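You operate a simulated robot arm through the tools that you are given. There is no shell and no other tool. Be economical: measure what you need, move in short steps, check, and stop when the job is done.

You are at the controls of a simulated two-armed robot. One attempt, no reset.

TASK
Hold the yellow lamp on the top of the wooden bench steady with one hand and press the lamp button to switch it on with the other.

The check looks at the end state, three seconds after you hand in, the way a careful person would. Anything else that was tipped, shoved, dropped, spilled or broken makes it a failure.

THE ROBOT
Two 6-joint arms with three-finger grippers on one trunk, on a base that drives. Base frame: it is fixed to the floor where the robot stands at the start and does not move with it; the origin is under the middle of the robot, x ahead of it, y to its left, z up; the surface under the hand at the start is at about z = 872. Units: mm, degrees, N and s.
The left shoulder is at the start at [21, 170, 1481], the right one opposite. With the tool pointing down near the work surface each hand reaches from about 340 to 620 mm from the robot's upright axis, wherever it stands, measured 20 degrees to its own side. Places, roughly: lamp button [700, -100, 1000]. Payload 2.2 kg a hand.
The TCP of each hand is the grasp point between the finger pads, 25 mm short of the fingertips. In the tool frame z runs along the fingers and y along their closing line. The gripper opens to 104 mm. The gripper's body begins 74 mm behind the TCP.
Orientation is that of the tool frame in the base frame, as a unit quaternion [x, y, z, w]. With the fingers straight down and closing along the base's y, the tool's x points along the base's -x, its y along +y and its z along -z.

THE INTERFACE
- The arms move only by the tool apply_moves. It takes "left_rows", "right_rows" or both (then of equal length, played together; a hand with none holds still); each is a list of rows, each an object of numbers (a shift or turn left out is 0, a gripper value left out holds the last): "x", "y", "z": the shift along the tool's x, y, z in mm; "rx", "ry", "rz": the turn, a rotation vector about the tool's x, y, z in degrees; "grip": the opening, from 0 (shut) to 1 (fully open). In form: [{"x": .., "y": .., "z": .., "rx": .., "ry": .., "rz": .., "grip": ..}, ...]. A call has 1 to 8 rows; each row shifts and turns the commanded pose from where the row before left it, along the tool's axes as they then stand. A row lasts 0.2 s, in which the tool goes at most 50 mm and 8.6 degrees; a call with a longer step from one row to the next is refused whole, and so is a gripper value outside its range. A pose out of reach is approached as far as the arm can. The call stops where the force on the tool passes 40 N (or 10 N more than at its start, if that is more) or the arm is blocked; 0.2 s more then pass. Each finger halts on what it meets, pressing with about 37 N; the grip force reading is that of the motor and also rises with nothing between the fingers. The clock runs only during rows and for 0.2 s after the last one: add rows that do not move to give the fingers time. It gives the time, the measured TCP pose, the force on the tool (base axes), the opening and the grip force at its end, in the units of the frame above (readings bear some noise), with the torque about the TCP (base axes, N m) and any sound that the robot's microphone picked up.
- Cameras (640 x 400 px; columns grow to the right, rows downward): "scene" is now at [160.4, -12.8, 1389.2]; the picture's right is [-0.14, -0.99, 0.00], its down [-0.45, 0.06, -0.89] and it looks along [0.88, -0.12, -0.46] (base axes); focal length 263 px, centre (320, 200). "left" rides on the left gripper at [82, -3, -104] in its tool frame; the picture's right is [0.04, 1.00, 0.00], its down [-0.75, 0.03, -0.66] and it looks along [-0.66, 0.03, 0.75] (tool axes); focal length 256 px, centre (320, 200). "right" rides on the right gripper at [82, 3, -104] in its tool frame; the picture's right is [-0.04, 1.00, 0.00], its down [-0.75, -0.03, -0.66] and it looks along [-0.66, -0.03, 0.75] (tool axes); focal length 256 px, centre (320, 200).
- camera(camera): a new picture of that camera. The clock stands still meanwhile.
- lift_body(by): slides the trunk up (or, below 0, down) by that many mm; the arms and the scene camera ride with it, the base frame stays. It gives what a move gives, with no picture.
- base_move(legs): drives the robot by 1 to 6 legs, each [ahead, left, turn to the left] in mm, mm and degrees, along the robot's own axes; the way and the turn of a leg run together, so that a leg with both is an arc; at most 1500 mm and 180 degrees a leg. The arms and the cameras ride along, it lands a little off, and it stops where it bumps. It gives what a move gives.
- pan_tilt(pan, tilt): turns the head with the scene camera to pan (to the left, within 60 degrees either way) and tilt (down, from -29 to 69), counted from straight ahead of the robot. It gives what a move gives.
- point_at(camera, pixels): for up to 12 pixels [column, row] of the newest picture of that camera ("zoom" is the newest enlarged one), the place [x, y, z] in the base frame of the surface seen there, good to about 2 mm. The clock stands still meanwhile.
- zoom(camera, box): a new picture of the part [left, top, right, bottom] of that camera's present view, enlarged. The clock stands still meanwhile.
- hand_in(): hands the job in; it is judged then, once.

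Go step by step. Measure first, check grasps and placings, and put right what went wrong. The budget is 80 turns and 78 pictures, counting those below and the enlarged ones. Unless the task says otherwise, let go and move clear before handing in, and close with one line.

The tools are called after "Call:" as name(argument=value, ...) on one line, values as JSON. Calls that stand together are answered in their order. apply_moves: Moves the arms, as the interface text tells. Its arguments: {"type":"object","properties":{"left_rows":{"type":"array"},"right_rows":{"type":"array"}},"required":[]} The other tools are called the same way: lift_body (by) slides the trunk up or down; base_move (legs) drives the base; pan_tilt (pan, tilt) turns the head that bears the scene camera; camera (camera) takes a picture; point_at (camera, pixels) gives the place of the surface under pixels of a picture; zoom (camera, box) takes an enlarged picture of a part of a camera's view; hand_in () hands the job in.

At the start:

```text
clock: 0.0
left_tcp_pos: [585.1, 230.4, 1150.9]
left_tcp_rot: [0.001, 1.0, 0.0, 0.0]
left_force: [0.0, -0.3, 0.1]
left_ft_torque: [0.0, 0.01, -0.01]
left_finger_gap: 104.1
left_finger_force: 0.0
right_tcp_pos: [527.4, -341.4, 999.5]
right_tcp_rot: [0.0, 1.0, 0.0, -0.001]
right_force: [-0.3, -0.6, 0.5]
right_ft_torque: [0.02, -0.01, 0.02]
right_finger_gap: 103.9
right_finger_force: 0.1
trunk travel left (down, up): [-674.0, 68.0]
robot x, y, heading: [-1.2, -1.0, -0.0]
head pan, tilt: [-7.8, 27.2]
```

scene: 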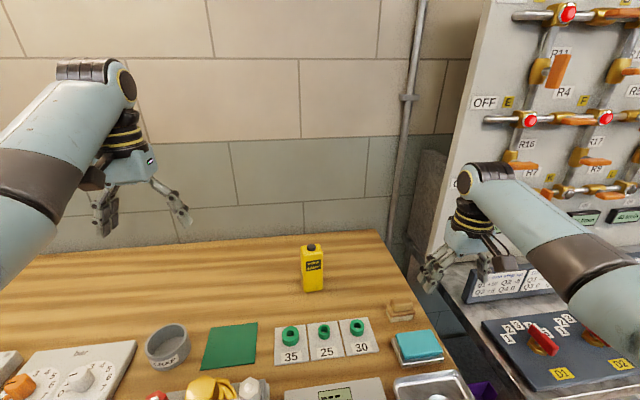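
right: 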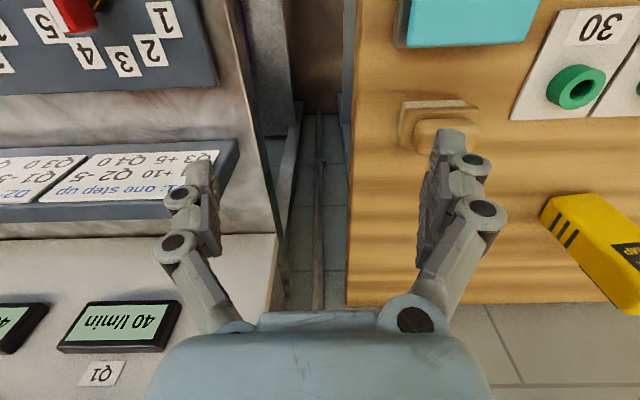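
left: 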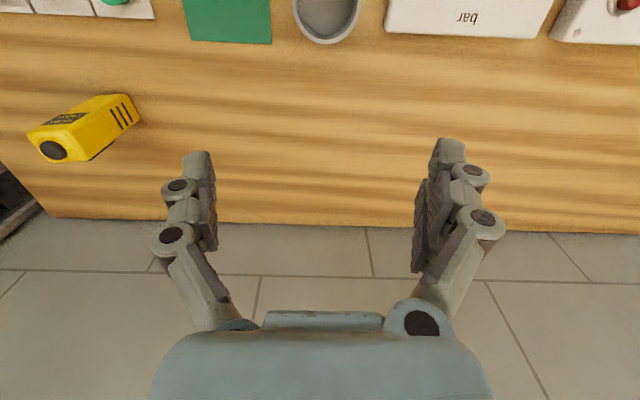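

The yellow lamp stands at about scene (312,268) with a dark button on top at (311,246). I'll zoom in on it and measure it.

Call:
zoom(camera="scene", box=[260, 220, 380, 310])

Call:
point_at(camera="scene", pixels=[[311, 245], [311, 248], [303, 255], [320, 255], [303, 288], [322, 288], [312, 270], [312, 298], [400, 308], [320, 330]])

```text
4.44 times, centred on (320, 265) of scene
```

zoom: 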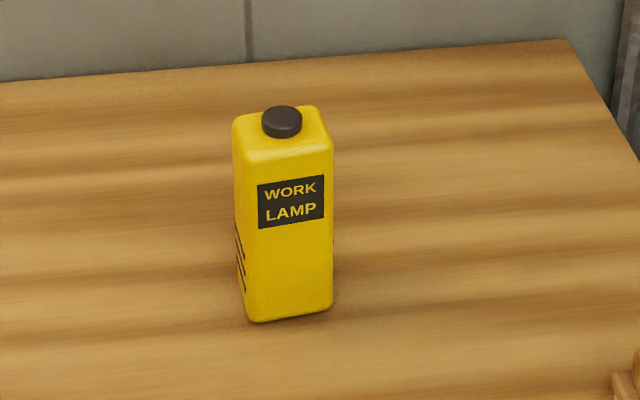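

```text
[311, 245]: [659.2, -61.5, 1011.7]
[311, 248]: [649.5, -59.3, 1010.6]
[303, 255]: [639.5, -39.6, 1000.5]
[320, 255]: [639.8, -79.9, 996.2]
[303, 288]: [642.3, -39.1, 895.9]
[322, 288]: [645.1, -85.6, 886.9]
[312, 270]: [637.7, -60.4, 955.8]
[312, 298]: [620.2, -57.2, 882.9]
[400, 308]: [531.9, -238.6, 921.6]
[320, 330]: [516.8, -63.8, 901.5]
```

The lamp top is near z 1002 and the button near (655,-61,1012). I'll measure the edges precisely from the zoom.

Call:
point_at(camera="zoom", pixels=[[282, 108], [282, 120], [265, 122], [299, 120], [240, 130], [320, 115], [236, 200], [243, 270], [250, 230], [330, 230], [290, 280], [308, 110]])

Call:
camera(camera="left")

Call:
point_at(camera="left", pixels=[[52, 151], [60, 140], [110, 100], [110, 130], [80, 152], [134, 100], [90, 103], [95, 150], [330, 15]])

```text
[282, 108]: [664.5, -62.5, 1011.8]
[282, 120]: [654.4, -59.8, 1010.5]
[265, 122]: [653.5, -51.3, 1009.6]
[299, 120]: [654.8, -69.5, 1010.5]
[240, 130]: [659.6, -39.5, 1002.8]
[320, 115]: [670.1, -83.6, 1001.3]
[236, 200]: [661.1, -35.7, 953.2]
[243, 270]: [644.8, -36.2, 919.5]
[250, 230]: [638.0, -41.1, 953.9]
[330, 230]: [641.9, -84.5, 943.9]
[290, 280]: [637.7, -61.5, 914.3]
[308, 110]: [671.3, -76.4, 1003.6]
```

```text
73 pictures are left
```

left: 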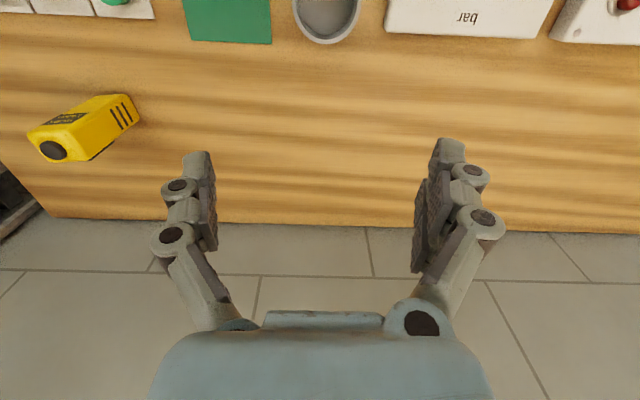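

```text
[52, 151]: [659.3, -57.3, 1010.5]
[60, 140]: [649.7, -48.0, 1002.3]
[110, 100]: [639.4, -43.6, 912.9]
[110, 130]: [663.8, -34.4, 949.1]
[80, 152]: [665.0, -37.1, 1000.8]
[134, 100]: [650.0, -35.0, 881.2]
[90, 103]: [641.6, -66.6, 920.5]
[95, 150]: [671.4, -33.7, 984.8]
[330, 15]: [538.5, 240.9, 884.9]
```

The lamp is about 50 mm square, centred near (662,-61), yawed about 5°, with the button top at z 1012. My plan is to grip it from the left side, low and slanted, with the left hand, and press from above with the right. First I'll raise the right hand and yaw the left hand 85°.

Call:
apply_moves(left_rows=[{"rz": 8.5}, {"rz": 8.5}, {"rz": 8.5}, {"rz": 8.5}, {"rz": 8.5}, {"rz": 8.5}, {"rz": 8.5}, {"rz": 8.5}], right_rows=[{"z": -25}, {"z": -25}, {"z": -25}, {"z": -25}, {"z": -25}, {"z": -25}, {"z": -25}, {"z": -25}])

Call:
apply_moves(left_rows=[{"rz": 8.5}, {"rz": 8.5}, {"ry": -8.3}, {"ry": -8.3}, {"ry": -8.3}, {"ry": -8.3}, {"ry": -8.3}, {"ry": -8.3}])

```text
clock: 1.8
left_tcp_pos: [586.2, 230.1, 1149.2]
left_tcp_rot: [0.56, 0.829, 0.0, -0.001]
left_force: [-0.1, -0.3, 0.0]
left_ft_torque: [-0.01, -0.01, 0.0]
left_finger_gap: 103.8
left_finger_force: 0.0
right_tcp_pos: [566.4, -355.0, 1152.0]
right_tcp_rot: [0.0, 1.0, 0.001, 0.0]
right_force: [1.0, -0.4, -0.2]
right_ft_torque: [0.01, 0.03, 0.02]
right_finger_gap: 104.0
right_finger_force: 0.1
right hand out of reach, approached as far as the arm can: row 5, 6, 7, 8
trunk travel left (down, up): [-674.0, 68.0]
robot x, y, heading: [0.4, 0.8, 0.1]
head pan, tilt: [-7.8, 27.2]
```

```text
clock: 3.6
left_tcp_pos: [584.9, 230.8, 1149.2]
left_tcp_rot: [0.611, 0.669, -0.286, 0.312]
left_force: [0.2, 0.0, -0.3]
left_ft_torque: [0.0, -0.03, -0.03]
left_finger_gap: 104.1
left_finger_force: 0.0
right_tcp_pos: [567.3, -354.4, 1153.0]
right_tcp_rot: [0.0, 1.0, 0.0, 0.0]
right_force: [-0.4, 0.1, -1.3]
right_ft_torque: [0.0, 0.01, 0.0]
right_finger_gap: 104.1
right_finger_force: 0.1
trunk travel left (down, up): [-674.0, 68.0]
robot x, y, heading: [-1.5, -0.1, 0.6]
head pan, tilt: [-7.8, 27.2]
```

The left hand is oriented as planned. Next I'll go to a pre-grasp about 130 mm short of the lamp.

Call:
apply_moves(left_rows=[{"x": -6, "y": 8.3, "z": 38}, {"x": -6, "y": 8.3, "z": 38}, {"x": -6, "y": 8.3, "z": 38}, {"x": -6, "y": 8.3, "z": 38}, {"x": -6, "y": 8.3, "z": 38}, {"x": -5, "y": 8.5, "z": 39}, {}])

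Call:
camera(camera="left")

Call:
camera(camera="scene")

```text
clock: 5.2
left_tcp_pos: [623.4, 45.1, 1040.4]
left_tcp_rot: [0.612, 0.669, -0.284, 0.31]
left_force: [0.0, -0.1, 0.1]
left_ft_torque: [0.03, -0.01, -0.02]
left_finger_gap: 103.8
left_finger_force: 0.0
left hand out of reach, approached as far as the arm can: row 5, 6
right_tcp_pos: [567.8, -354.7, 1151.7]
right_tcp_rot: [-0.001, 1.0, -0.001, 0.0]
right_force: [0.6, 0.4, -0.1]
right_ft_torque: [-0.04, 0.02, -0.02]
right_finger_gap: 104.3
right_finger_force: 0.1
trunk travel left (down, up): [-674.0, 68.0]
robot x, y, heading: [2.1, -1.6, 0.1]
head pan, tilt: [-7.8, 27.2]
```

```text
72 pictures are left
```

left: 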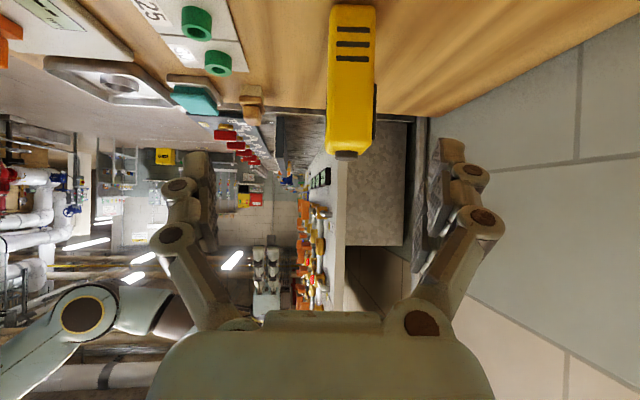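

```text
71 pictures are left
```

scene: 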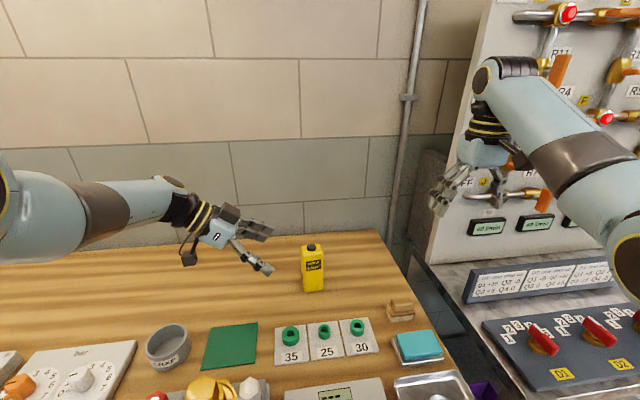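

The left hand reaches its limit at x 623. I'll look down to see how much room there is to drive forward.

Call:
pan_tilt(pan=0, tilt=69)

Call:
camera(camera="scene")

Call:
point_at(camera="scene", pixels=[[320, 200], [320, 240], [320, 280], [320, 320], [320, 340], [320, 360], [320, 390], [200, 320], [450, 320]])

```text
clock: 6.3
left_tcp_pos: [622.2, 45.2, 1040.0]
left_tcp_rot: [0.612, 0.669, -0.285, 0.311]
left_force: [-0.2, -0.5, -0.2]
left_ft_torque: [-0.02, 0.02, 0.03]
left_finger_gap: 104.1
left_finger_force: 0.0
right_tcp_pos: [568.2, -355.2, 1151.8]
right_tcp_rot: [0.0, 1.0, 0.0, 0.0]
right_force: [0.5, 0.1, 0.5]
right_ft_torque: [-0.02, -0.02, 0.03]
right_finger_gap: 103.9
right_finger_force: 0.0
trunk travel left (down, up): [-674.0, 68.0]
robot x, y, heading: [4.7, 1.1, 0.1]
head pan, tilt: [0.0, 68.8]
```

```text
70 pictures are left
```

scene: 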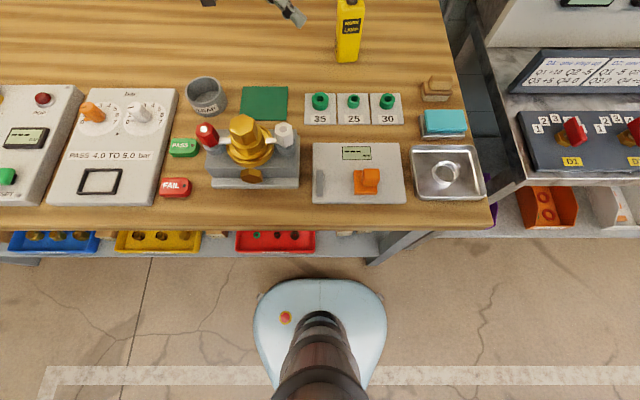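

```text
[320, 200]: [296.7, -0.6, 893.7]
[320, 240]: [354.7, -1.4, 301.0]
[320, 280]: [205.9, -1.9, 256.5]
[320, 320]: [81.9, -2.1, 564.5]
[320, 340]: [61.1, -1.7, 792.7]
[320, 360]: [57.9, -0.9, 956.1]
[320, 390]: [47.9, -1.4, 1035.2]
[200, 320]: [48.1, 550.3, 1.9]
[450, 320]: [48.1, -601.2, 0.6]
```

The base front is at x≈206, the shelf at x≈355 and the bench edge at about 250, so driving 90 mm ahead is safe.

Call:
base_move(legs=[[90, 0, 0]])

Call:
pan_tilt(pan=-7, tilt=35)

Call:
camera(camera="scene")

```text
clock: 7.4
left_tcp_pos: [713.8, 44.6, 1038.7]
left_tcp_rot: [0.612, 0.67, -0.285, 0.309]
left_force: [0.6, 0.7, -0.6]
left_ft_torque: [0.05, 0.01, -0.05]
left_finger_gap: 104.1
left_finger_force: 0.0
right_tcp_pos: [658.5, -355.4, 1151.8]
right_tcp_rot: [0.0, 1.0, 0.0, -0.001]
right_force: [0.5, 0.0, 0.4]
right_ft_torque: [0.0, 0.04, 0.01]
right_finger_gap: 104.0
right_finger_force: 0.0
trunk travel left (down, up): [-674.0, 68.0]
robot x, y, heading: [89.0, -3.5, 0.2]
head pan, tilt: [0.0, 68.8]
```

```text
clock: 8.4
left_tcp_pos: [714.4, 43.6, 1039.3]
left_tcp_rot: [0.613, 0.669, -0.285, 0.31]
left_force: [0.4, 0.7, -0.2]
left_ft_torque: [-0.02, 0.03, 0.03]
left_finger_gap: 104.4
left_finger_force: 0.1
right_tcp_pos: [657.0, -355.7, 1153.0]
right_tcp_rot: [0.0, 1.0, -0.001, 0.0]
right_force: [0.4, 0.8, -0.3]
right_ft_torque: [0.01, -0.01, -0.03]
right_finger_gap: 104.0
right_finger_force: 0.0
trunk travel left (down, up): [-674.0, 68.0]
robot x, y, heading: [86.8, -0.3, 0.0]
head pan, tilt: [-7.0, 35.0]
```

```text
69 pictures are left
```

scene: 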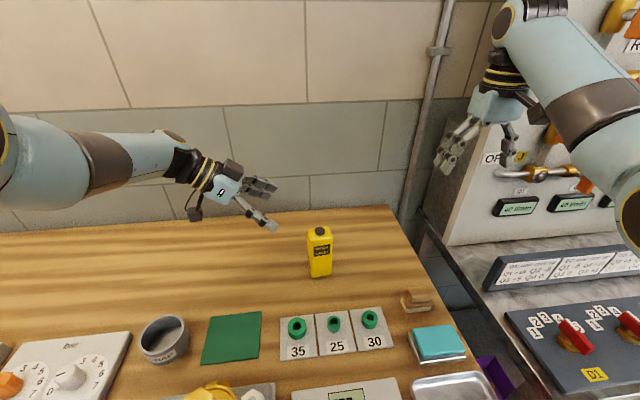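

The drive worked. I'll line the left hand up with the lamp axis, moving back about 62 mm in x.

Call:
apply_moves(left_rows=[{"y": -20, "x": 2, "z": 2}, {"y": -21, "x": 2, "z": 2}, {"y": -21, "x": 3, "z": 3}, {}])

Call:
camera(camera="left")

```text
clock: 9.4
left_tcp_pos: [651.8, 37.5, 1029.9]
left_tcp_rot: [0.613, 0.669, -0.285, 0.309]
left_force: [0.6, 0.0, -0.7]
left_ft_torque: [0.0, 0.01, 0.02]
left_finger_gap: 104.0
left_finger_force: 0.1
right_tcp_pos: [655.5, -355.6, 1151.8]
right_tcp_rot: [0.0, 1.0, -0.001, 0.0]
right_force: [-0.4, 0.8, 0.0]
right_ft_torque: [-0.02, 0.01, 0.03]
right_finger_gap: 103.9
right_finger_force: 0.0
trunk travel left (down, up): [-674.0, 68.0]
robot x, y, heading: [88.0, 2.9, -0.3]
head pan, tilt: [-7.0, 35.0]
```

```text
68 pictures are left
```

left: 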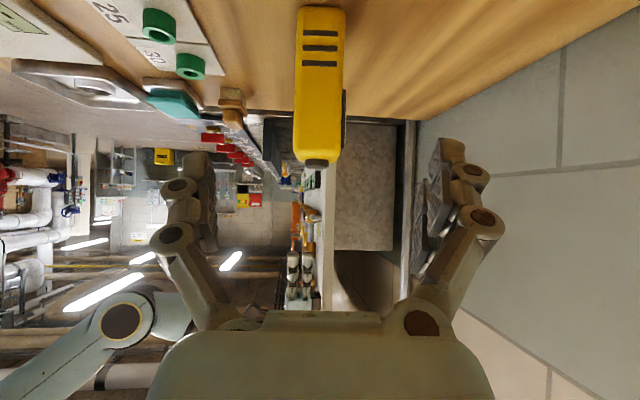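

The lamp is centred between the fingers and looks square to them. There's a dark part on its far side at (345,120), so I'll measure the x extents.

Call:
zoom(camera="left", box=[260, 0, 388, 180])

Call:
point_at(camera="left", pixels=[[299, 100], [340, 100], [298, 60], [343, 60], [303, 150], [338, 150], [345, 120], [345, 100], [320, 80], [317, 163]])

```text
2.22 times, centred on (324, 90) of left
```

zoom: 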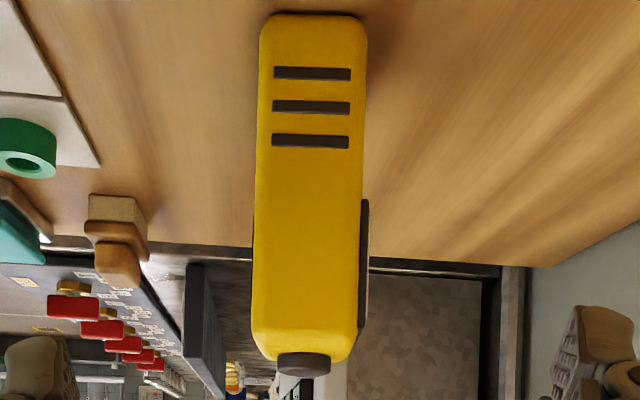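

```text
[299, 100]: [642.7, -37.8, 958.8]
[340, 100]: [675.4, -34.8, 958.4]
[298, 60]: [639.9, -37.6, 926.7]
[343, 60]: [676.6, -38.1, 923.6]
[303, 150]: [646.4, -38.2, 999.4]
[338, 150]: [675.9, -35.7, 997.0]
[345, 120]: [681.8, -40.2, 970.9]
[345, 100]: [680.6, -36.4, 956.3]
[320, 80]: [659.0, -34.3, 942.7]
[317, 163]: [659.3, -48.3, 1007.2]
```

The body is about 41 mm deep (x 638–680), with a lens on the back at z≈950–995. I'll grip below it at z≈918.

Call:
apply_moves(left_rows=[{"x": 12}, {"x": 12}, {"z": 30}, {"z": 30}, {"z": 30}, {"z": 30}, {"z": 25}, {}])

Call:
camera(camera="left")

Call:
camera(camera="scene")

```text
clock: 11.2
left_tcp_pos: [639.6, -27.4, 939.4]
left_tcp_rot: [0.612, 0.669, -0.284, 0.31]
left_force: [-0.8, -0.1, 0.3]
left_ft_torque: [0.02, 0.0, 0.01]
left_finger_gap: 103.8
left_finger_force: 0.0
left hand out of reach, approached as far as the arm can: row 5, 6, 7
right_tcp_pos: [656.7, -354.8, 1153.0]
right_tcp_rot: [0.001, 1.0, 0.0, 0.0]
right_force: [0.3, 0.8, -0.3]
right_ft_torque: [-0.02, -0.02, 0.01]
right_finger_gap: 103.7
right_finger_force: 0.0
trunk travel left (down, up): [-674.0, 68.0]
robot x, y, heading: [95.4, -0.4, 0.1]
head pan, tilt: [-7.0, 35.0]
```

```text
66 pictures are left
```

left: 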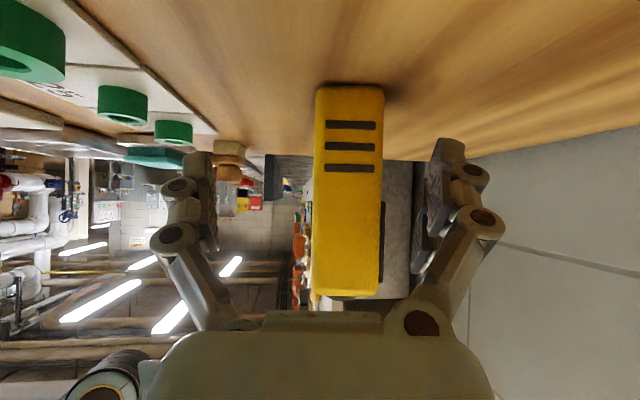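

```text
65 pictures are left
```

scene: 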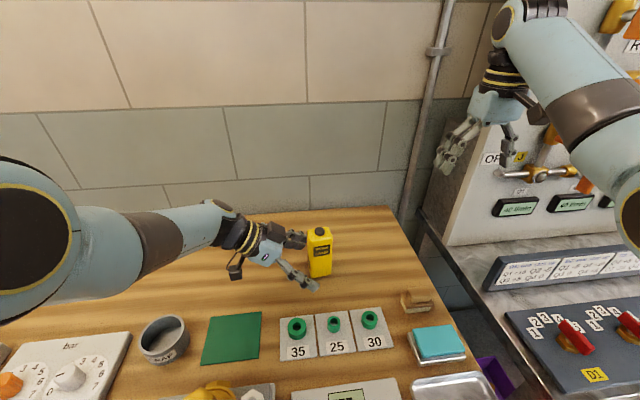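

It's out of reach again when low. I'll back off and lower the trunk 100 mm for more reach.

Call:
apply_moves(left_rows=[{"z": -30}, {"z": -30}, {"z": -30}, {"z": -30}, {}])

Call:
lift_body(by=-100)

```text
clock: 12.4
left_tcp_pos: [678.5, 59.2, 983.6]
left_tcp_rot: [0.613, 0.668, -0.285, 0.31]
left_force: [-0.1, -0.3, 0.2]
left_ft_torque: [0.01, 0.0, 0.0]
left_finger_gap: 104.0
left_finger_force: 0.2
left hand out of reach, approached as far as the arm can: row 1, 2, 3, 4
right_tcp_pos: [656.9, -355.1, 1152.2]
right_tcp_rot: [0.001, 1.0, -0.001, 0.0]
right_force: [0.5, -0.2, 0.6]
right_ft_torque: [0.01, 0.01, -0.01]
right_finger_gap: 104.0
right_finger_force: 0.1
trunk travel left (down, up): [-674.0, 68.0]
robot x, y, heading: [87.5, 2.1, -0.0]
head pan, tilt: [-7.0, 35.0]
```

```text
clock: 13.4
left_tcp_pos: [688.0, 60.4, 907.1]
left_tcp_rot: [0.613, 0.666, -0.281, 0.32]
left_force: [-4.7, 2.7, 14.4]
left_ft_torque: [0.12, -0.64, 0.35]
left_finger_gap: 105.4
left_finger_force: 0.1
right_tcp_pos: [657.1, -355.3, 1066.4]
right_tcp_rot: [0.0, 1.0, 0.001, 0.0]
right_force: [0.0, 0.0, 0.1]
right_ft_torque: [0.05, 0.01, 0.02]
right_finger_gap: 103.9
right_finger_force: 0.2
trunk travel left (down, up): [-588.0, 154.0]
robot x, y, heading: [89.2, -1.7, 0.2]
head pan, tilt: [-7.0, 35.0]
stopped: the force on the tool passed its limit at 51 N (the readings are from after the stop); the commanded pose is now the measured one
```

The left hand touched something while lowering, with 14 N upward remaining. I'll look at it.

Call:
camera(camera="left")

Call:
pan_tilt(pan=10, tilt=35)

Call:
camera(camera="scene")

```text
64 pictures are left
```

left: 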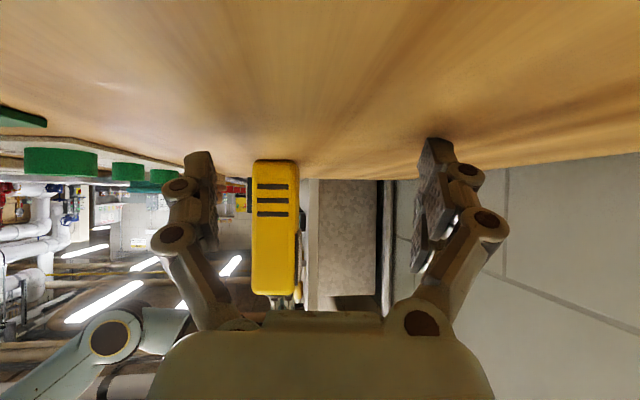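

```text
clock: 14.2
left_tcp_pos: [684.8, 59.5, 906.3]
left_tcp_rot: [0.613, 0.666, -0.281, 0.319]
left_force: [-4.0, 1.4, 13.9]
left_ft_torque: [0.13, -0.72, 0.22]
left_finger_gap: 106.1
left_finger_force: 0.1
right_tcp_pos: [657.8, -353.8, 1067.4]
right_tcp_rot: [-0.001, 1.0, 0.0, 0.001]
right_force: [0.4, -0.8, 0.2]
right_ft_torque: [-0.01, 0.0, 0.03]
right_finger_gap: 104.0
right_finger_force: 0.1
trunk travel left (down, up): [-588.0, 154.0]
robot x, y, heading: [89.7, -0.7, 0.1]
head pan, tilt: [10.0, 35.0]
```

```text
63 pictures are left
```

scene: 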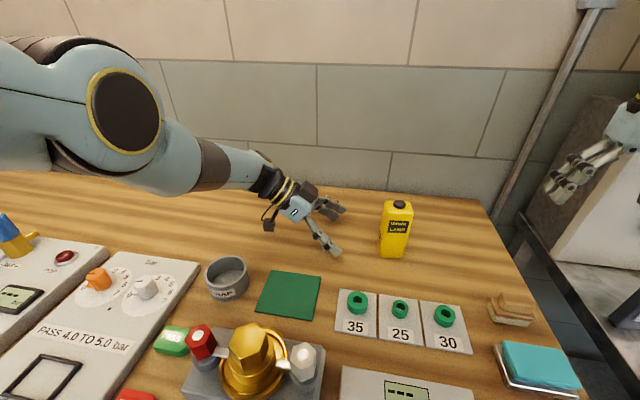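

It's only the fingertips touching the bench, so nothing is disturbed. I'll lift the left hand 30 mm and check.

Call:
apply_moves(left_rows=[{"x": -12, "z": -10}, {"x": -11, "z": -9}, {}])

```text
clock: 15.0
left_tcp_pos: [698.2, 58.9, 927.0]
left_tcp_rot: [0.614, 0.666, -0.283, 0.316]
left_force: [-0.8, 0.0, 0.3]
left_ft_torque: [0.02, -0.02, 0.0]
left_finger_gap: 103.9
left_finger_force: 0.0
left hand out of reach, approached as far as the arm can: row 1, 2
right_tcp_pos: [658.6, -354.8, 1064.9]
right_tcp_rot: [-0.001, 1.0, 0.0, 0.0]
right_force: [0.8, 0.1, -0.2]
right_ft_torque: [-0.01, 0.01, 0.01]
right_finger_gap: 104.0
right_finger_force: 0.1
trunk travel left (down, up): [-588.0, 154.0]
robot x, y, heading: [89.5, -1.6, 0.2]
head pan, tilt: [10.0, 35.0]
```

This orientation is at the edge of the wrist's workspace. I'll reduce the tilt to about 35°, closer to tool-down, and go to a new pre-grasp above and left of the lamp.

Call:
apply_moves(left_rows=[{"ry": 7.5}, {"ry": 7.5}, {"x": -22, "y": -12, "z": -10}, {"x": -22, "y": -12, "z": -10}, {"x": -22, "y": -12, "z": -10}, {"x": -21, "y": -12, "z": -10}, {}])

```text
clock: 16.6
left_tcp_pos: [726.6, -3.3, 975.8]
left_tcp_rot: [0.645, 0.702, -0.2, 0.226]
left_force: [0.0, -0.2, -0.2]
left_ft_torque: [0.0, 0.01, 0.0]
left_finger_gap: 104.0
left_finger_force: 0.0
left hand out of reach, approached as far as the arm can: row 1, 2, 3, 4, 5, 6
right_tcp_pos: [658.3, -353.9, 1068.0]
right_tcp_rot: [-0.001, 1.0, 0.0, 0.0]
right_force: [-0.9, -0.5, -0.6]
right_ft_torque: [-0.03, -0.04, -0.01]
right_finger_gap: 104.1
right_finger_force: 0.0
trunk travel left (down, up): [-588.0, 154.0]
robot x, y, heading: [91.5, -0.1, 0.2]
head pan, tilt: [10.0, 35.0]
```

Too-close and wrist limits are getting in the way of the side approach. I'll raise the trunk again, undo the yaw, and use the natural orientation tilted forward, gripping from the front.

Call:
lift_body(by=86)

Call:
apply_moves(left_rows=[{"x": 24, "z": -17}, {"x": 24, "z": -17}, {"x": 24, "z": -17}, {"x": 24, "z": -17}, {"ry": 8.5}, {"ry": 8.5}, {"ry": 8.5}, {"ry": 8.5}])

Call:
apply_moves(left_rows=[{"rz": -8}, {"rz": -8}, {"rz": -8}, {"rz": -8}, {"rz": -8}, {"rz": -8}, {"rz": -8}, {"rz": -8}])

Call:
apply_moves(left_rows=[{"rz": -8}, {"rz": -8}, {"rz": 0}, {"ry": -8}, {"ry": -8}, {"ry": -8}, {"ry": -8}, {"ry": -8}])

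```text
clock: 17.8
left_tcp_pos: [726.7, -3.7, 1060.7]
left_tcp_rot: [0.645, 0.701, -0.2, 0.227]
left_force: [0.7, 0.1, 0.3]
left_ft_torque: [0.04, 0.01, 0.02]
left_finger_gap: 103.9
left_finger_force: 0.0
right_tcp_pos: [658.1, -354.8, 1151.2]
right_tcp_rot: [-0.001, 1.0, -0.001, 0.001]
right_force: [-0.6, 0.2, 0.3]
right_ft_torque: [0.03, -0.04, -0.03]
right_finger_gap: 103.9
right_finger_force: 0.1
trunk travel left (down, up): [-674.0, 68.0]
robot x, y, heading: [89.0, 1.2, 0.2]
head pan, tilt: [10.0, 35.0]
```

```text
clock: 19.6
left_tcp_pos: [729.0, 120.9, 1056.5]
left_tcp_rot: [0.674, 0.738, -0.002, 0.011]
left_force: [-0.4, -0.2, -0.2]
left_ft_torque: [0.0, 0.02, 0.05]
left_finger_gap: 103.9
left_finger_force: 0.0
left hand out of reach, approached as far as the arm can: row 1, 2, 3, 4, 5, 8
right_tcp_pos: [657.9, -355.4, 1151.8]
right_tcp_rot: [-0.001, 1.0, 0.0, 0.0]
right_force: [-0.3, 0.0, 0.3]
right_ft_torque: [0.05, 0.0, 0.03]
right_finger_gap: 104.0
right_finger_force: 0.0
trunk travel left (down, up): [-674.0, 68.0]
robot x, y, heading: [88.0, -2.0, 0.2]
head pan, tilt: [10.0, 35.0]
```

```text
clock: 21.4
left_tcp_pos: [729.0, 120.3, 1055.6]
left_tcp_rot: [0.181, 0.983, -0.009, 0.01]
left_force: [0.2, -0.4, 0.3]
left_ft_torque: [0.03, 0.01, 0.02]
left_finger_gap: 104.0
left_finger_force: 0.2
right_tcp_pos: [658.1, -354.6, 1151.9]
right_tcp_rot: [-0.001, 1.0, 0.0, 0.0]
right_force: [0.5, -0.6, 0.3]
right_ft_torque: [0.03, 0.03, 0.01]
right_finger_gap: 104.0
right_finger_force: 0.0
trunk travel left (down, up): [-674.0, 68.0]
robot x, y, heading: [90.1, -0.4, 0.1]
head pan, tilt: [10.0, 35.0]
```

```text
clock: 23.2
left_tcp_pos: [822.6, 101.7, 1014.9]
left_tcp_rot: [0.037, 0.936, -0.023, 0.349]
left_force: [0.9, -0.3, 0.9]
left_ft_torque: [-0.03, -0.03, -0.02]
left_finger_gap: 103.6
left_finger_force: 0.1
left hand out of reach, approached as far as the arm can: row 4, 5, 6, 7, 8
right_tcp_pos: [658.0, -353.5, 1151.9]
right_tcp_rot: [0.0, 1.0, 0.001, 0.0]
right_force: [-0.3, 0.7, -0.9]
right_ft_torque: [0.02, -0.02, -0.01]
right_finger_gap: 103.9
right_finger_force: 0.1
trunk travel left (down, up): [-674.0, 68.0]
robot x, y, heading: [93.9, -0.1, 0.2]
head pan, tilt: [10.0, 35.0]
```

Tilting forward pushed the hand outward to x 822. I'll look at the arm's shape before going on.

Call:
camera(camera="scene")

```text
62 pictures are left
```

scene: 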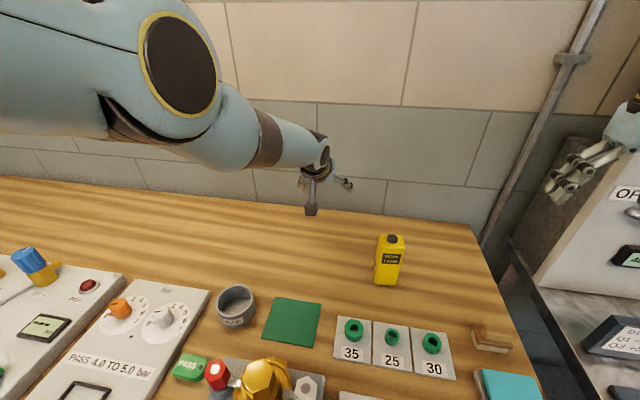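

I'll measure the elbow, wrist and hand positions.

Call:
point_at(camera="scene", pixels=[[180, 60], [235, 130], [270, 140], [325, 155], [316, 172], [311, 208], [60, 90], [20, 60]])

```text
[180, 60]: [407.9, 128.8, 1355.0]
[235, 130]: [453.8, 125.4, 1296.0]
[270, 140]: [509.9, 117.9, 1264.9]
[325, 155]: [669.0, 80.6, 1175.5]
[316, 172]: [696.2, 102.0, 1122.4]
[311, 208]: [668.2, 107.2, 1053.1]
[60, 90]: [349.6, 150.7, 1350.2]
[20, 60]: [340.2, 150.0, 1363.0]
```

The arm model now makes sense: max shoulder-to-wrist distance is about 667 mm, and the tool must stay steeper than the forearm. I'll use about 20° forward tilt, come over from above, then descend. First step is to untilt and move back and up.

Call:
apply_moves(left_rows=[{"ry": 7}, {"ry": 7}, {"ry": 7}, {"x": 24, "y": 5, "z": -23}, {"x": 24, "y": 5, "z": -23}, {"x": 24, "y": 5, "z": -23}, {"x": 23, "y": 4, "z": -23}, {}])

```text
clock: 25.0
left_tcp_pos: [784.1, 115.6, 1031.4]
left_tcp_rot: [0.042, 0.984, -0.016, 0.173]
left_force: [0.1, -0.3, 0.0]
left_ft_torque: [-0.02, 0.02, 0.01]
left_finger_gap: 104.2
left_finger_force: 0.1
left hand out of reach, approached as far as the arm can: row 1, 2, 3, 4, 5, 6, 7
right_tcp_pos: [658.2, -355.1, 1152.0]
right_tcp_rot: [-0.001, 1.0, 0.0, 0.0]
right_force: [0.3, 0.6, 0.1]
right_ft_torque: [0.02, 0.01, 0.0]
right_finger_gap: 104.3
right_finger_force: 0.0
trunk travel left (down, up): [-674.0, 68.0]
robot x, y, heading: [90.6, 1.1, 0.2]
head pan, tilt: [10.0, 35.0]
```

Now it's at full extension. I'll repeat the retreat move to see how it follows.

Call:
apply_moves(left_rows=[{"x": 24, "y": 0, "z": -10}, {"x": 24, "y": 0, "z": -10}, {"x": 24, "z": -10}, {}])

```text
clock: 26.0
left_tcp_pos: [775.4, 111.7, 1013.7]
left_tcp_rot: [0.04, 0.984, -0.016, 0.172]
left_force: [1.0, 0.3, -0.7]
left_ft_torque: [0.03, 0.02, 0.02]
left_finger_gap: 103.9
left_finger_force: 0.1
left hand out of reach, approached as far as the arm can: row 1, 2, 3
right_tcp_pos: [658.1, -353.9, 1151.5]
right_tcp_rot: [-0.001, 1.0, -0.001, 0.001]
right_force: [0.8, -0.3, 0.1]
right_ft_torque: [-0.03, -0.03, 0.02]
right_finger_gap: 104.1
right_finger_force: 0.1
trunk travel left (down, up): [-674.0, 68.0]
robot x, y, heading: [91.3, 0.3, 0.2]
head pan, tilt: [10.0, 35.0]
```

It looks like the solver is stuck at the straight-elbow singularity. I'll pull straight toward the shoulder with small, growing steps to let the elbow bend.

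Call:
apply_moves(left_rows=[{"x": 0.7, "y": 0.2, "z": -0.7}, {"x": 1, "y": 0.2, "z": -1}, {"x": 2, "y": 0.5, "z": -2}, {"x": 4, "y": 1, "z": -4}, {"x": 6, "y": 1.5, "z": -6}, {"x": 8, "y": 2, "z": -8}, {"x": 10, "y": 2, "z": -10}, {"x": 14, "y": 3, "z": -14}])

Call:
pan_tilt(pan=20, tilt=10)

Call:
camera(camera="scene")

```text
clock: 27.8
left_tcp_pos: [776.7, 110.1, 1015.7]
left_tcp_rot: [0.041, 0.984, -0.016, 0.172]
left_force: [0.9, 0.3, 0.5]
left_ft_torque: [-0.01, 0.03, 0.03]
left_finger_gap: 103.8
left_finger_force: 0.1
left hand out of reach, approached as far as the arm can: row 3, 4, 5, 6, 7, 8
right_tcp_pos: [658.3, -355.1, 1152.4]
right_tcp_rot: [0.0, 1.0, 0.0, 0.0]
right_force: [-0.7, -0.4, -0.4]
right_ft_torque: [0.02, -0.01, -0.02]
right_finger_gap: 104.1
right_finger_force: 0.1
trunk travel left (down, up): [-674.0, 68.0]
robot x, y, heading: [91.2, -1.9, -0.0]
head pan, tilt: [10.0, 35.0]
```

```text
clock: 28.7
left_tcp_pos: [775.7, 111.4, 1016.1]
left_tcp_rot: [0.041, 0.984, -0.017, 0.172]
left_force: [0.5, 0.2, 0.7]
left_ft_torque: [0.01, 0.01, -0.02]
left_finger_gap: 104.1
left_finger_force: 0.2
right_tcp_pos: [660.0, -355.0, 1151.1]
right_tcp_rot: [-0.001, 1.0, 0.0, 0.0]
right_force: [-0.3, -0.1, -0.3]
right_ft_torque: [0.01, 0.03, 0.03]
right_finger_gap: 103.8
right_finger_force: 0.0
trunk travel left (down, up): [-674.0, 68.0]
robot x, y, heading: [90.5, 1.5, 0.0]
head pan, tilt: [20.0, 10.0]
```

```text
61 pictures are left
```

scene: 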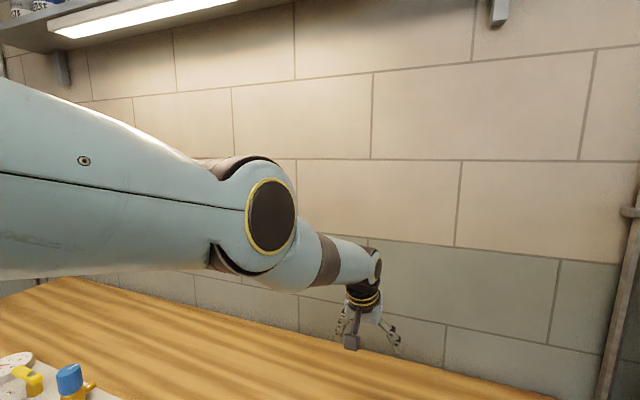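

The elbow looks slightly past straight, up-bent and probably at its limit. I'll push outward to full stretch and then pull inward in large steps so it folds the right way.

Call:
apply_moves(left_rows=[{"x": -20, "y": -5, "z": 20}, {"x": -20, "y": -5, "z": 20}, {"x": -20, "y": -5, "z": 20}, {}, {"x": 30, "y": 7, "z": -31}, {"x": 30, "y": 7, "z": -31}, {"x": 30, "y": 7, "z": -31}, {}])

Call:
camera(camera="scene")

```text
clock: 30.5
left_tcp_pos: [666.0, 146.3, 1073.2]
left_tcp_rot: [0.039, 0.984, -0.013, 0.175]
left_force: [1.2, -0.1, 0.2]
left_ft_torque: [0.0, 0.01, -0.01]
left_finger_gap: 103.8
left_finger_force: 0.0
left hand out of reach, approached as far as the arm can: row 1, 2, 3
right_tcp_pos: [659.4, -354.5, 1151.6]
right_tcp_rot: [-0.001, 1.0, 0.0, 0.0]
right_force: [-0.2, 0.1, 0.5]
right_ft_torque: [-0.02, 0.03, -0.02]
right_finger_gap: 103.9
right_finger_force: 0.1
trunk travel left (down, up): [-674.0, 68.0]
robot x, y, heading: [92.5, 1.1, 0.1]
head pan, tilt: [20.0, 10.0]
```

```text
60 pictures are left
```

scene: 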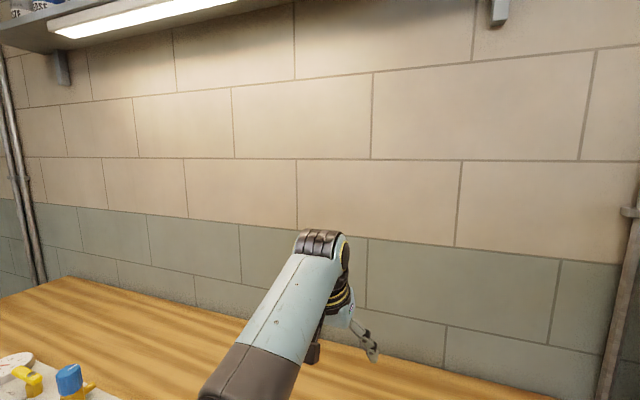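

The elbow has folded the right way and the arm moves freely again. I'll tilt to 35° and go to the front pre-grasp via a point behind.

Call:
apply_moves(left_rows=[{"ry": -7.5}, {"ry": -7.5}, {"x": 27, "y": -13, "z": -14}, {"x": 27, "y": -13, "z": -14}, {"x": 27, "y": -12, "z": -13}, {}])

Call:
apply_moves(left_rows=[{"x": 7, "y": -33, "z": 9}, {"x": 7, "y": -33, "z": 9}, {"x": 7, "y": -33, "z": 9}, {"x": 8, "y": -34, "z": 10}, {"x": 8, "y": -34, "z": 10}, {}])

Call:
pan_tilt(pan=-7, tilt=35)

Call:
camera(camera="scene")

Call:
camera(camera="left")

```text
clock: 31.5
left_tcp_pos: [618.3, 208.2, 1061.0]
left_tcp_rot: [0.054, 0.949, 0.063, 0.305]
left_force: [-0.1, -0.4, 0.3]
left_ft_torque: [-0.02, 0.0, 0.03]
left_finger_gap: 104.1
left_finger_force: 0.0
right_tcp_pos: [656.8, -353.9, 1151.5]
right_tcp_rot: [0.0, 1.0, -0.001, 0.0]
right_force: [0.9, 0.2, -1.0]
right_ft_torque: [-0.01, 0.01, -0.03]
right_finger_gap: 104.0
right_finger_force: 0.0
trunk travel left (down, up): [-674.0, 68.0]
robot x, y, heading: [92.2, 1.6, -0.1]
head pan, tilt: [20.0, 10.0]
stopped in row 4 (left hand): the arm was blocked; the commanded pose is now the measured one
```

```text
clock: 32.2
left_tcp_pos: [621.1, 233.6, 1021.9]
left_tcp_rot: [0.071, 0.938, 0.151, 0.304]
left_force: [0.1, 0.4, 0.5]
left_ft_torque: [0.02, 0.03, 0.0]
left_finger_gap: 103.8
left_finger_force: 0.1
right_tcp_pos: [658.7, -356.6, 1151.9]
right_tcp_rot: [-0.001, 1.0, 0.0, 0.0]
right_force: [0.0, 1.0, 0.1]
right_ft_torque: [0.03, 0.0, -0.03]
right_finger_gap: 104.2
right_finger_force: 0.1
trunk travel left (down, up): [-674.0, 68.0]
robot x, y, heading: [89.8, 2.2, 0.4]
head pan, tilt: [20.0, 10.0]
stopped in row 3 (left hand): the arm was blocked; the commanded pose is now the measured one
```

```text
clock: 33.1
left_tcp_pos: [621.5, 232.5, 1022.0]
left_tcp_rot: [0.072, 0.938, 0.15, 0.305]
left_force: [-0.3, -0.9, -0.7]
left_ft_torque: [0.0, -0.04, 0.02]
left_finger_gap: 104.0
left_finger_force: 0.0
right_tcp_pos: [657.9, -354.8, 1152.4]
right_tcp_rot: [-0.001, 1.0, 0.001, 0.0]
right_force: [-0.5, -0.2, 0.5]
right_ft_torque: [-0.03, -0.05, -0.01]
right_finger_gap: 104.1
right_finger_force: 0.0
trunk travel left (down, up): [-674.0, 68.0]
robot x, y, heading: [92.4, -0.2, 0.1]
head pan, tilt: [-7.0, 35.0]
```

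```text
59 pictures are left
```

scene: 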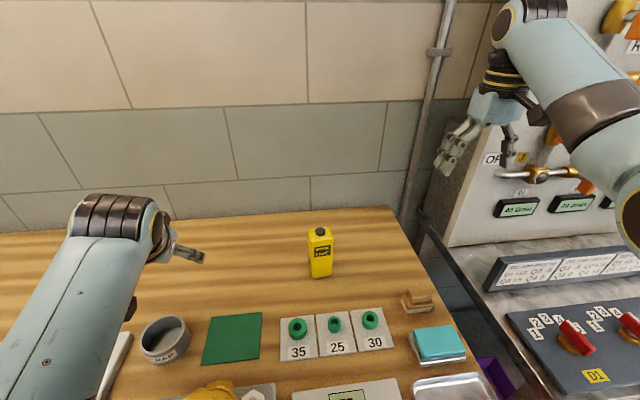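

```text
58 pictures are left
```

left: 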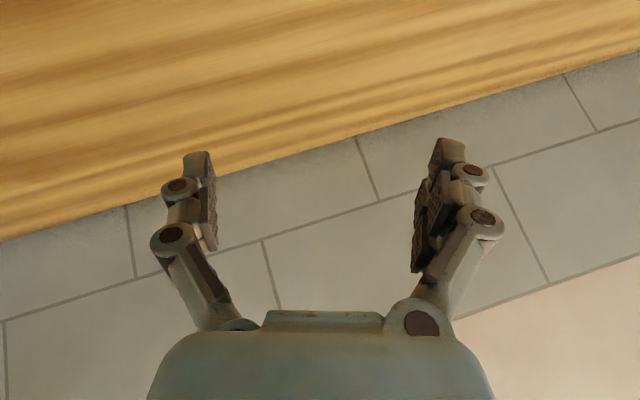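

The left arm was blocked while folding. I'll look down-left to find out where the elbow is.

Call:
pan_tilt(pan=25, tilt=60)

Call:
camera(camera="scene")

Call:
point_at(camera="scene", pixels=[[320, 40], [320, 100], [300, 150], [280, 200], [260, 250], [240, 300], [220, 350], [200, 390]])

```text
clock: 34.1
left_tcp_pos: [621.7, 233.7, 1022.9]
left_tcp_rot: [0.072, 0.938, 0.15, 0.304]
left_force: [-0.6, 0.5, -0.2]
left_ft_torque: [0.02, -0.04, 0.03]
left_finger_gap: 104.0
left_finger_force: 0.1
right_tcp_pos: [656.9, -354.4, 1152.5]
right_tcp_rot: [-0.001, 1.0, 0.001, 0.0]
right_force: [-0.8, -0.7, -0.4]
right_ft_torque: [-0.02, 0.02, -0.01]
right_finger_gap: 104.1
right_finger_force: 0.2
trunk travel left (down, up): [-674.0, 68.0]
robot x, y, heading: [87.0, -1.5, 0.3]
head pan, tilt: [25.0, 60.0]
```

```text
57 pictures are left
```

scene: 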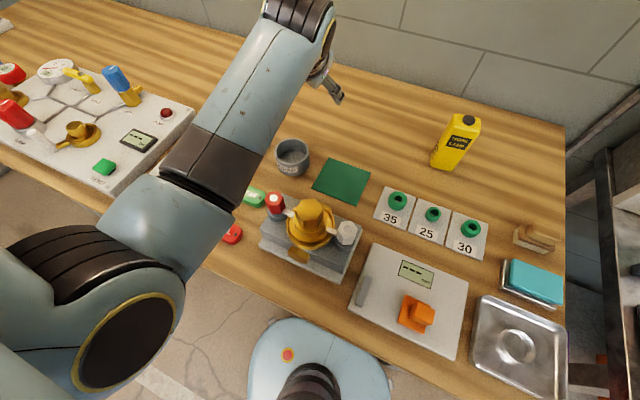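

```text
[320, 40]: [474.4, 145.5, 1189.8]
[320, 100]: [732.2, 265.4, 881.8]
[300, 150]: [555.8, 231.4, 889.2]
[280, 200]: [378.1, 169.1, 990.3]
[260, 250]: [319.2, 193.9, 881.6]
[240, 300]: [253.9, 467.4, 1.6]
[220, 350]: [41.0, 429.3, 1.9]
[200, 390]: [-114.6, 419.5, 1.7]
```

Call:
point_at(camera="scene", pixels=[[125, 340], [150, 240], [180, 290], [210, 170], [240, 120], [290, 20], [60, 270], [290, 120], [222, 230]])

Call:
zoom(camera="scene", box=[80, 100, 400, 300])

```text
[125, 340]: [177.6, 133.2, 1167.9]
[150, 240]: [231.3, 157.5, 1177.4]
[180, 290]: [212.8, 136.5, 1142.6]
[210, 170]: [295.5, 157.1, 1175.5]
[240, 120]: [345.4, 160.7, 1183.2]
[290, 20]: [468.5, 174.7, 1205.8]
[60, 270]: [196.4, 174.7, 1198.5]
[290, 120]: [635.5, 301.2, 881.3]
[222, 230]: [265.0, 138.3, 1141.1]
```

```text
2.00 times, centred on (240, 200) of scene
```

zoom: 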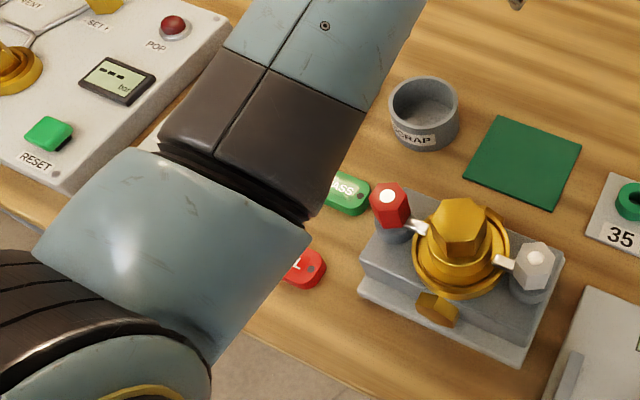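

The forearm is well above the bench and nothing was touched. It was probably a tracking stop during the fast fold, so I'll try a small motion toward the centre.

Call:
apply_moves(left_rows=[{"y": -8}, {"y": -10}, {"y": -12}, {}])

```text
clock: 35.3
left_tcp_pos: [623.0, 244.6, 1013.8]
left_tcp_rot: [0.079, 0.931, 0.186, 0.304]
left_force: [-0.1, 0.4, -0.6]
left_ft_torque: [0.02, -0.02, 0.04]
left_finger_gap: 103.8
left_finger_force: 0.0
right_tcp_pos: [657.5, -354.5, 1152.7]
right_tcp_rot: [-0.001, 1.0, -0.001, 0.0]
right_force: [0.6, 0.6, -0.4]
right_ft_torque: [0.01, 0.01, 0.03]
right_finger_gap: 104.1
right_finger_force: 0.0
trunk travel left (down, up): [-674.0, 68.0]
robot x, y, heading: [90.0, -1.3, 0.2]
head pan, tilt: [25.0, 60.0]
stopped in row 4 (left hand): the arm was blocked; the commanded pose is now the measured one
```

Motion is going the wrong way (y +12), so some joint is against a limit. I'll return toward the known-good starting posture (tool down, higher), undoing the tilt gradually.

Call:
apply_moves(left_rows=[{"rx": 4.7, "ry": 6.4}, {"rx": 4.7, "ry": 6.4}, {"rx": 4.7, "ry": 6.4}, {"rx": 4.7, "ry": 6.4}, {"rx": 4.7, "ry": 6.4}, {}])

Call:
camera(camera="scene")

```text
clock: 36.7
left_tcp_pos: [621.3, 243.1, 1014.4]
left_tcp_rot: [0.084, 0.996, 0.009, 0.015]
left_force: [-0.1, -0.6, 0.3]
left_ft_torque: [-0.01, 0.0, -0.03]
left_finger_gap: 103.8
left_finger_force: 0.1
right_tcp_pos: [658.1, -355.2, 1152.4]
right_tcp_rot: [-0.001, 1.0, 0.001, -0.001]
right_force: [-0.1, 0.4, 0.3]
right_ft_torque: [0.02, -0.01, 0.0]
right_finger_gap: 104.1
right_finger_force: 0.0
trunk travel left (down, up): [-674.0, 68.0]
robot x, y, heading: [92.6, -2.2, 0.3]
head pan, tilt: [25.0, 60.0]
```

```text
55 pictures are left
```

scene: 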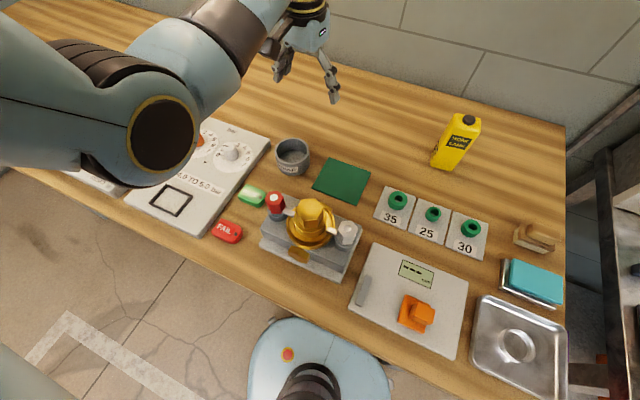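

Tool-down the arm is free again. I'll correct the yaw by -14.6° (to match the lamp's +5°) and travel at z≈1060 to just in front of the lamp.

Call:
apply_moves(left_rows=[{"rz": -7.3, "z": -20}, {"rz": -7.3, "z": -20}, {"x": 8, "y": -35, "z": -5}, {"x": 8, "y": -35}, {"x": 8, "y": -35}, {"x": 8, "y": -35}, {"x": 7, "y": -35}, {}])

Call:
apply_moves(left_rows=[{"x": 3, "y": -32}, {"x": 3, "y": -32}, {"x": 3, "y": -32}, {"x": 3, "y": -33}, {}])

```text
clock: 38.3
left_tcp_pos: [613.4, 181.8, 1041.6]
left_tcp_rot: [-0.083, 0.992, 0.087, 0.024]
left_force: [-0.5, -1.6, 1.2]
left_ft_torque: [-0.01, -0.01, 0.01]
left_finger_gap: 104.1
left_finger_force: 0.1
left hand out of reach, approached as far as the arm can: row 7
right_tcp_pos: [658.1, -354.6, 1152.1]
right_tcp_rot: [-0.001, 1.0, 0.0, 0.0]
right_force: [-0.6, 0.2, 0.1]
right_ft_torque: [-0.02, -0.01, 0.01]
right_finger_gap: 103.9
right_finger_force: 0.0
trunk travel left (down, up): [-674.0, 68.0]
robot x, y, heading: [87.0, -0.1, -0.0]
head pan, tilt: [25.0, 60.0]
stopped in row 8 (left hand): the arm was blocked; the commanded pose is now the measured one
```

```text
clock: 39.2
left_tcp_pos: [627.3, 185.3, 1008.3]
left_tcp_rot: [-0.12, 0.981, 0.153, 0.025]
left_force: [-0.2, -0.1, 0.9]
left_ft_torque: [-0.03, 0.01, 0.0]
left_finger_gap: 104.1
left_finger_force: 0.0
left hand out of reach, approached as far as the arm can: row 4
right_tcp_pos: [659.8, -354.3, 1151.5]
right_tcp_rot: [-0.001, 1.0, 0.0, 0.0]
right_force: [-0.3, -0.2, 0.3]
right_ft_torque: [0.0, 0.03, 0.01]
right_finger_gap: 103.7
right_finger_force: 0.2
trunk travel left (down, up): [-674.0, 68.0]
robot x, y, heading: [92.2, 1.3, 0.1]
head pan, tilt: [25.0, 60.0]
stopped in row 4 (left hand): the arm was blocked; the commanded pose is now the measured one
```

Blocked again when moving inward, so I'll look at the arm now.

Call:
camera(camera="scene")

Call:
camera(camera="right")

Call:
point_at(camera="scene", pixels=[[160, 130], [200, 50], [240, 30], [130, 330], [180, 290], [150, 240], [60, 270], [20, 100], [290, 40]])

```text
54 pictures are left
```

scene: 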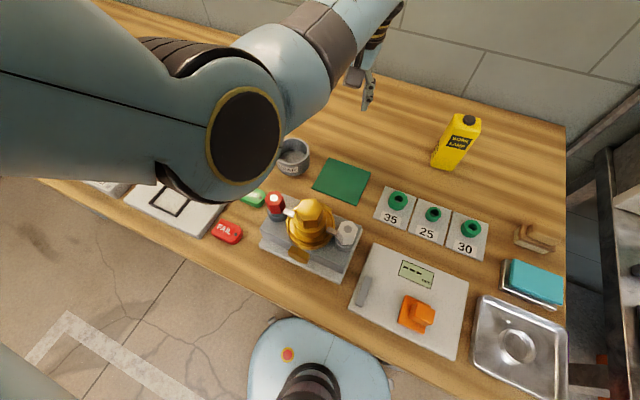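

```text
53 pictures are left
```

right: 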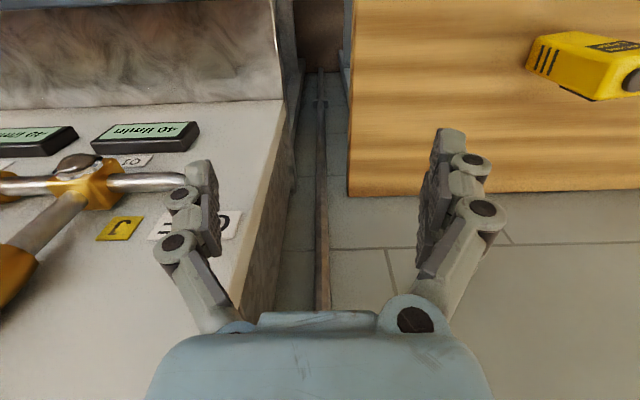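

```text
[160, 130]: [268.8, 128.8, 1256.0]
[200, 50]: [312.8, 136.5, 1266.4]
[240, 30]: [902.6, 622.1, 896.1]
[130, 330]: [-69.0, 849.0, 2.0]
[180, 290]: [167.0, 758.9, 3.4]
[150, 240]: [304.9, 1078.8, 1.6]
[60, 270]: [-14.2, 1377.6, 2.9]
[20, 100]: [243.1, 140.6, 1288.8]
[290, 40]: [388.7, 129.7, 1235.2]
```

The block appears when the left wrist goes too far inboard of its shoulder. So I'll centre the lamp between the arms with a base strafe, and have both hands lean in from their own sides. First I'll bring the right hand inward, away from the cabinet, and straighten and raise the left.

Call:
apply_moves(left_rows=[{"rx": 8.2, "ry": 2}, {"rx": 8.2, "ry": 2}, {"z": -25}, {"z": -25}, {"z": -25}, {}], right_rows=[{"z": 20}, {"y": 25}, {"y": 25}, {"y": 25}, {"y": 25}, {}])

```text
clock: 40.6
left_tcp_pos: [627.0, 182.7, 1082.2]
left_tcp_rot: [-0.121, 0.993, 0.007, 0.007]
left_force: [0.4, 0.6, 0.4]
left_ft_torque: [0.0, -0.01, 0.02]
left_finger_gap: 104.2
left_finger_force: 0.1
right_tcp_pos: [657.9, -255.3, 1131.6]
right_tcp_rot: [0.0, 1.0, 0.0, 0.001]
right_force: [0.0, -0.5, 0.0]
right_ft_torque: [0.01, 0.01, -0.01]
right_finger_gap: 104.0
right_finger_force: 0.0
trunk travel left (down, up): [-674.0, 68.0]
robot x, y, heading: [90.1, 1.0, 0.2]
head pan, tilt: [25.0, 60.0]
```

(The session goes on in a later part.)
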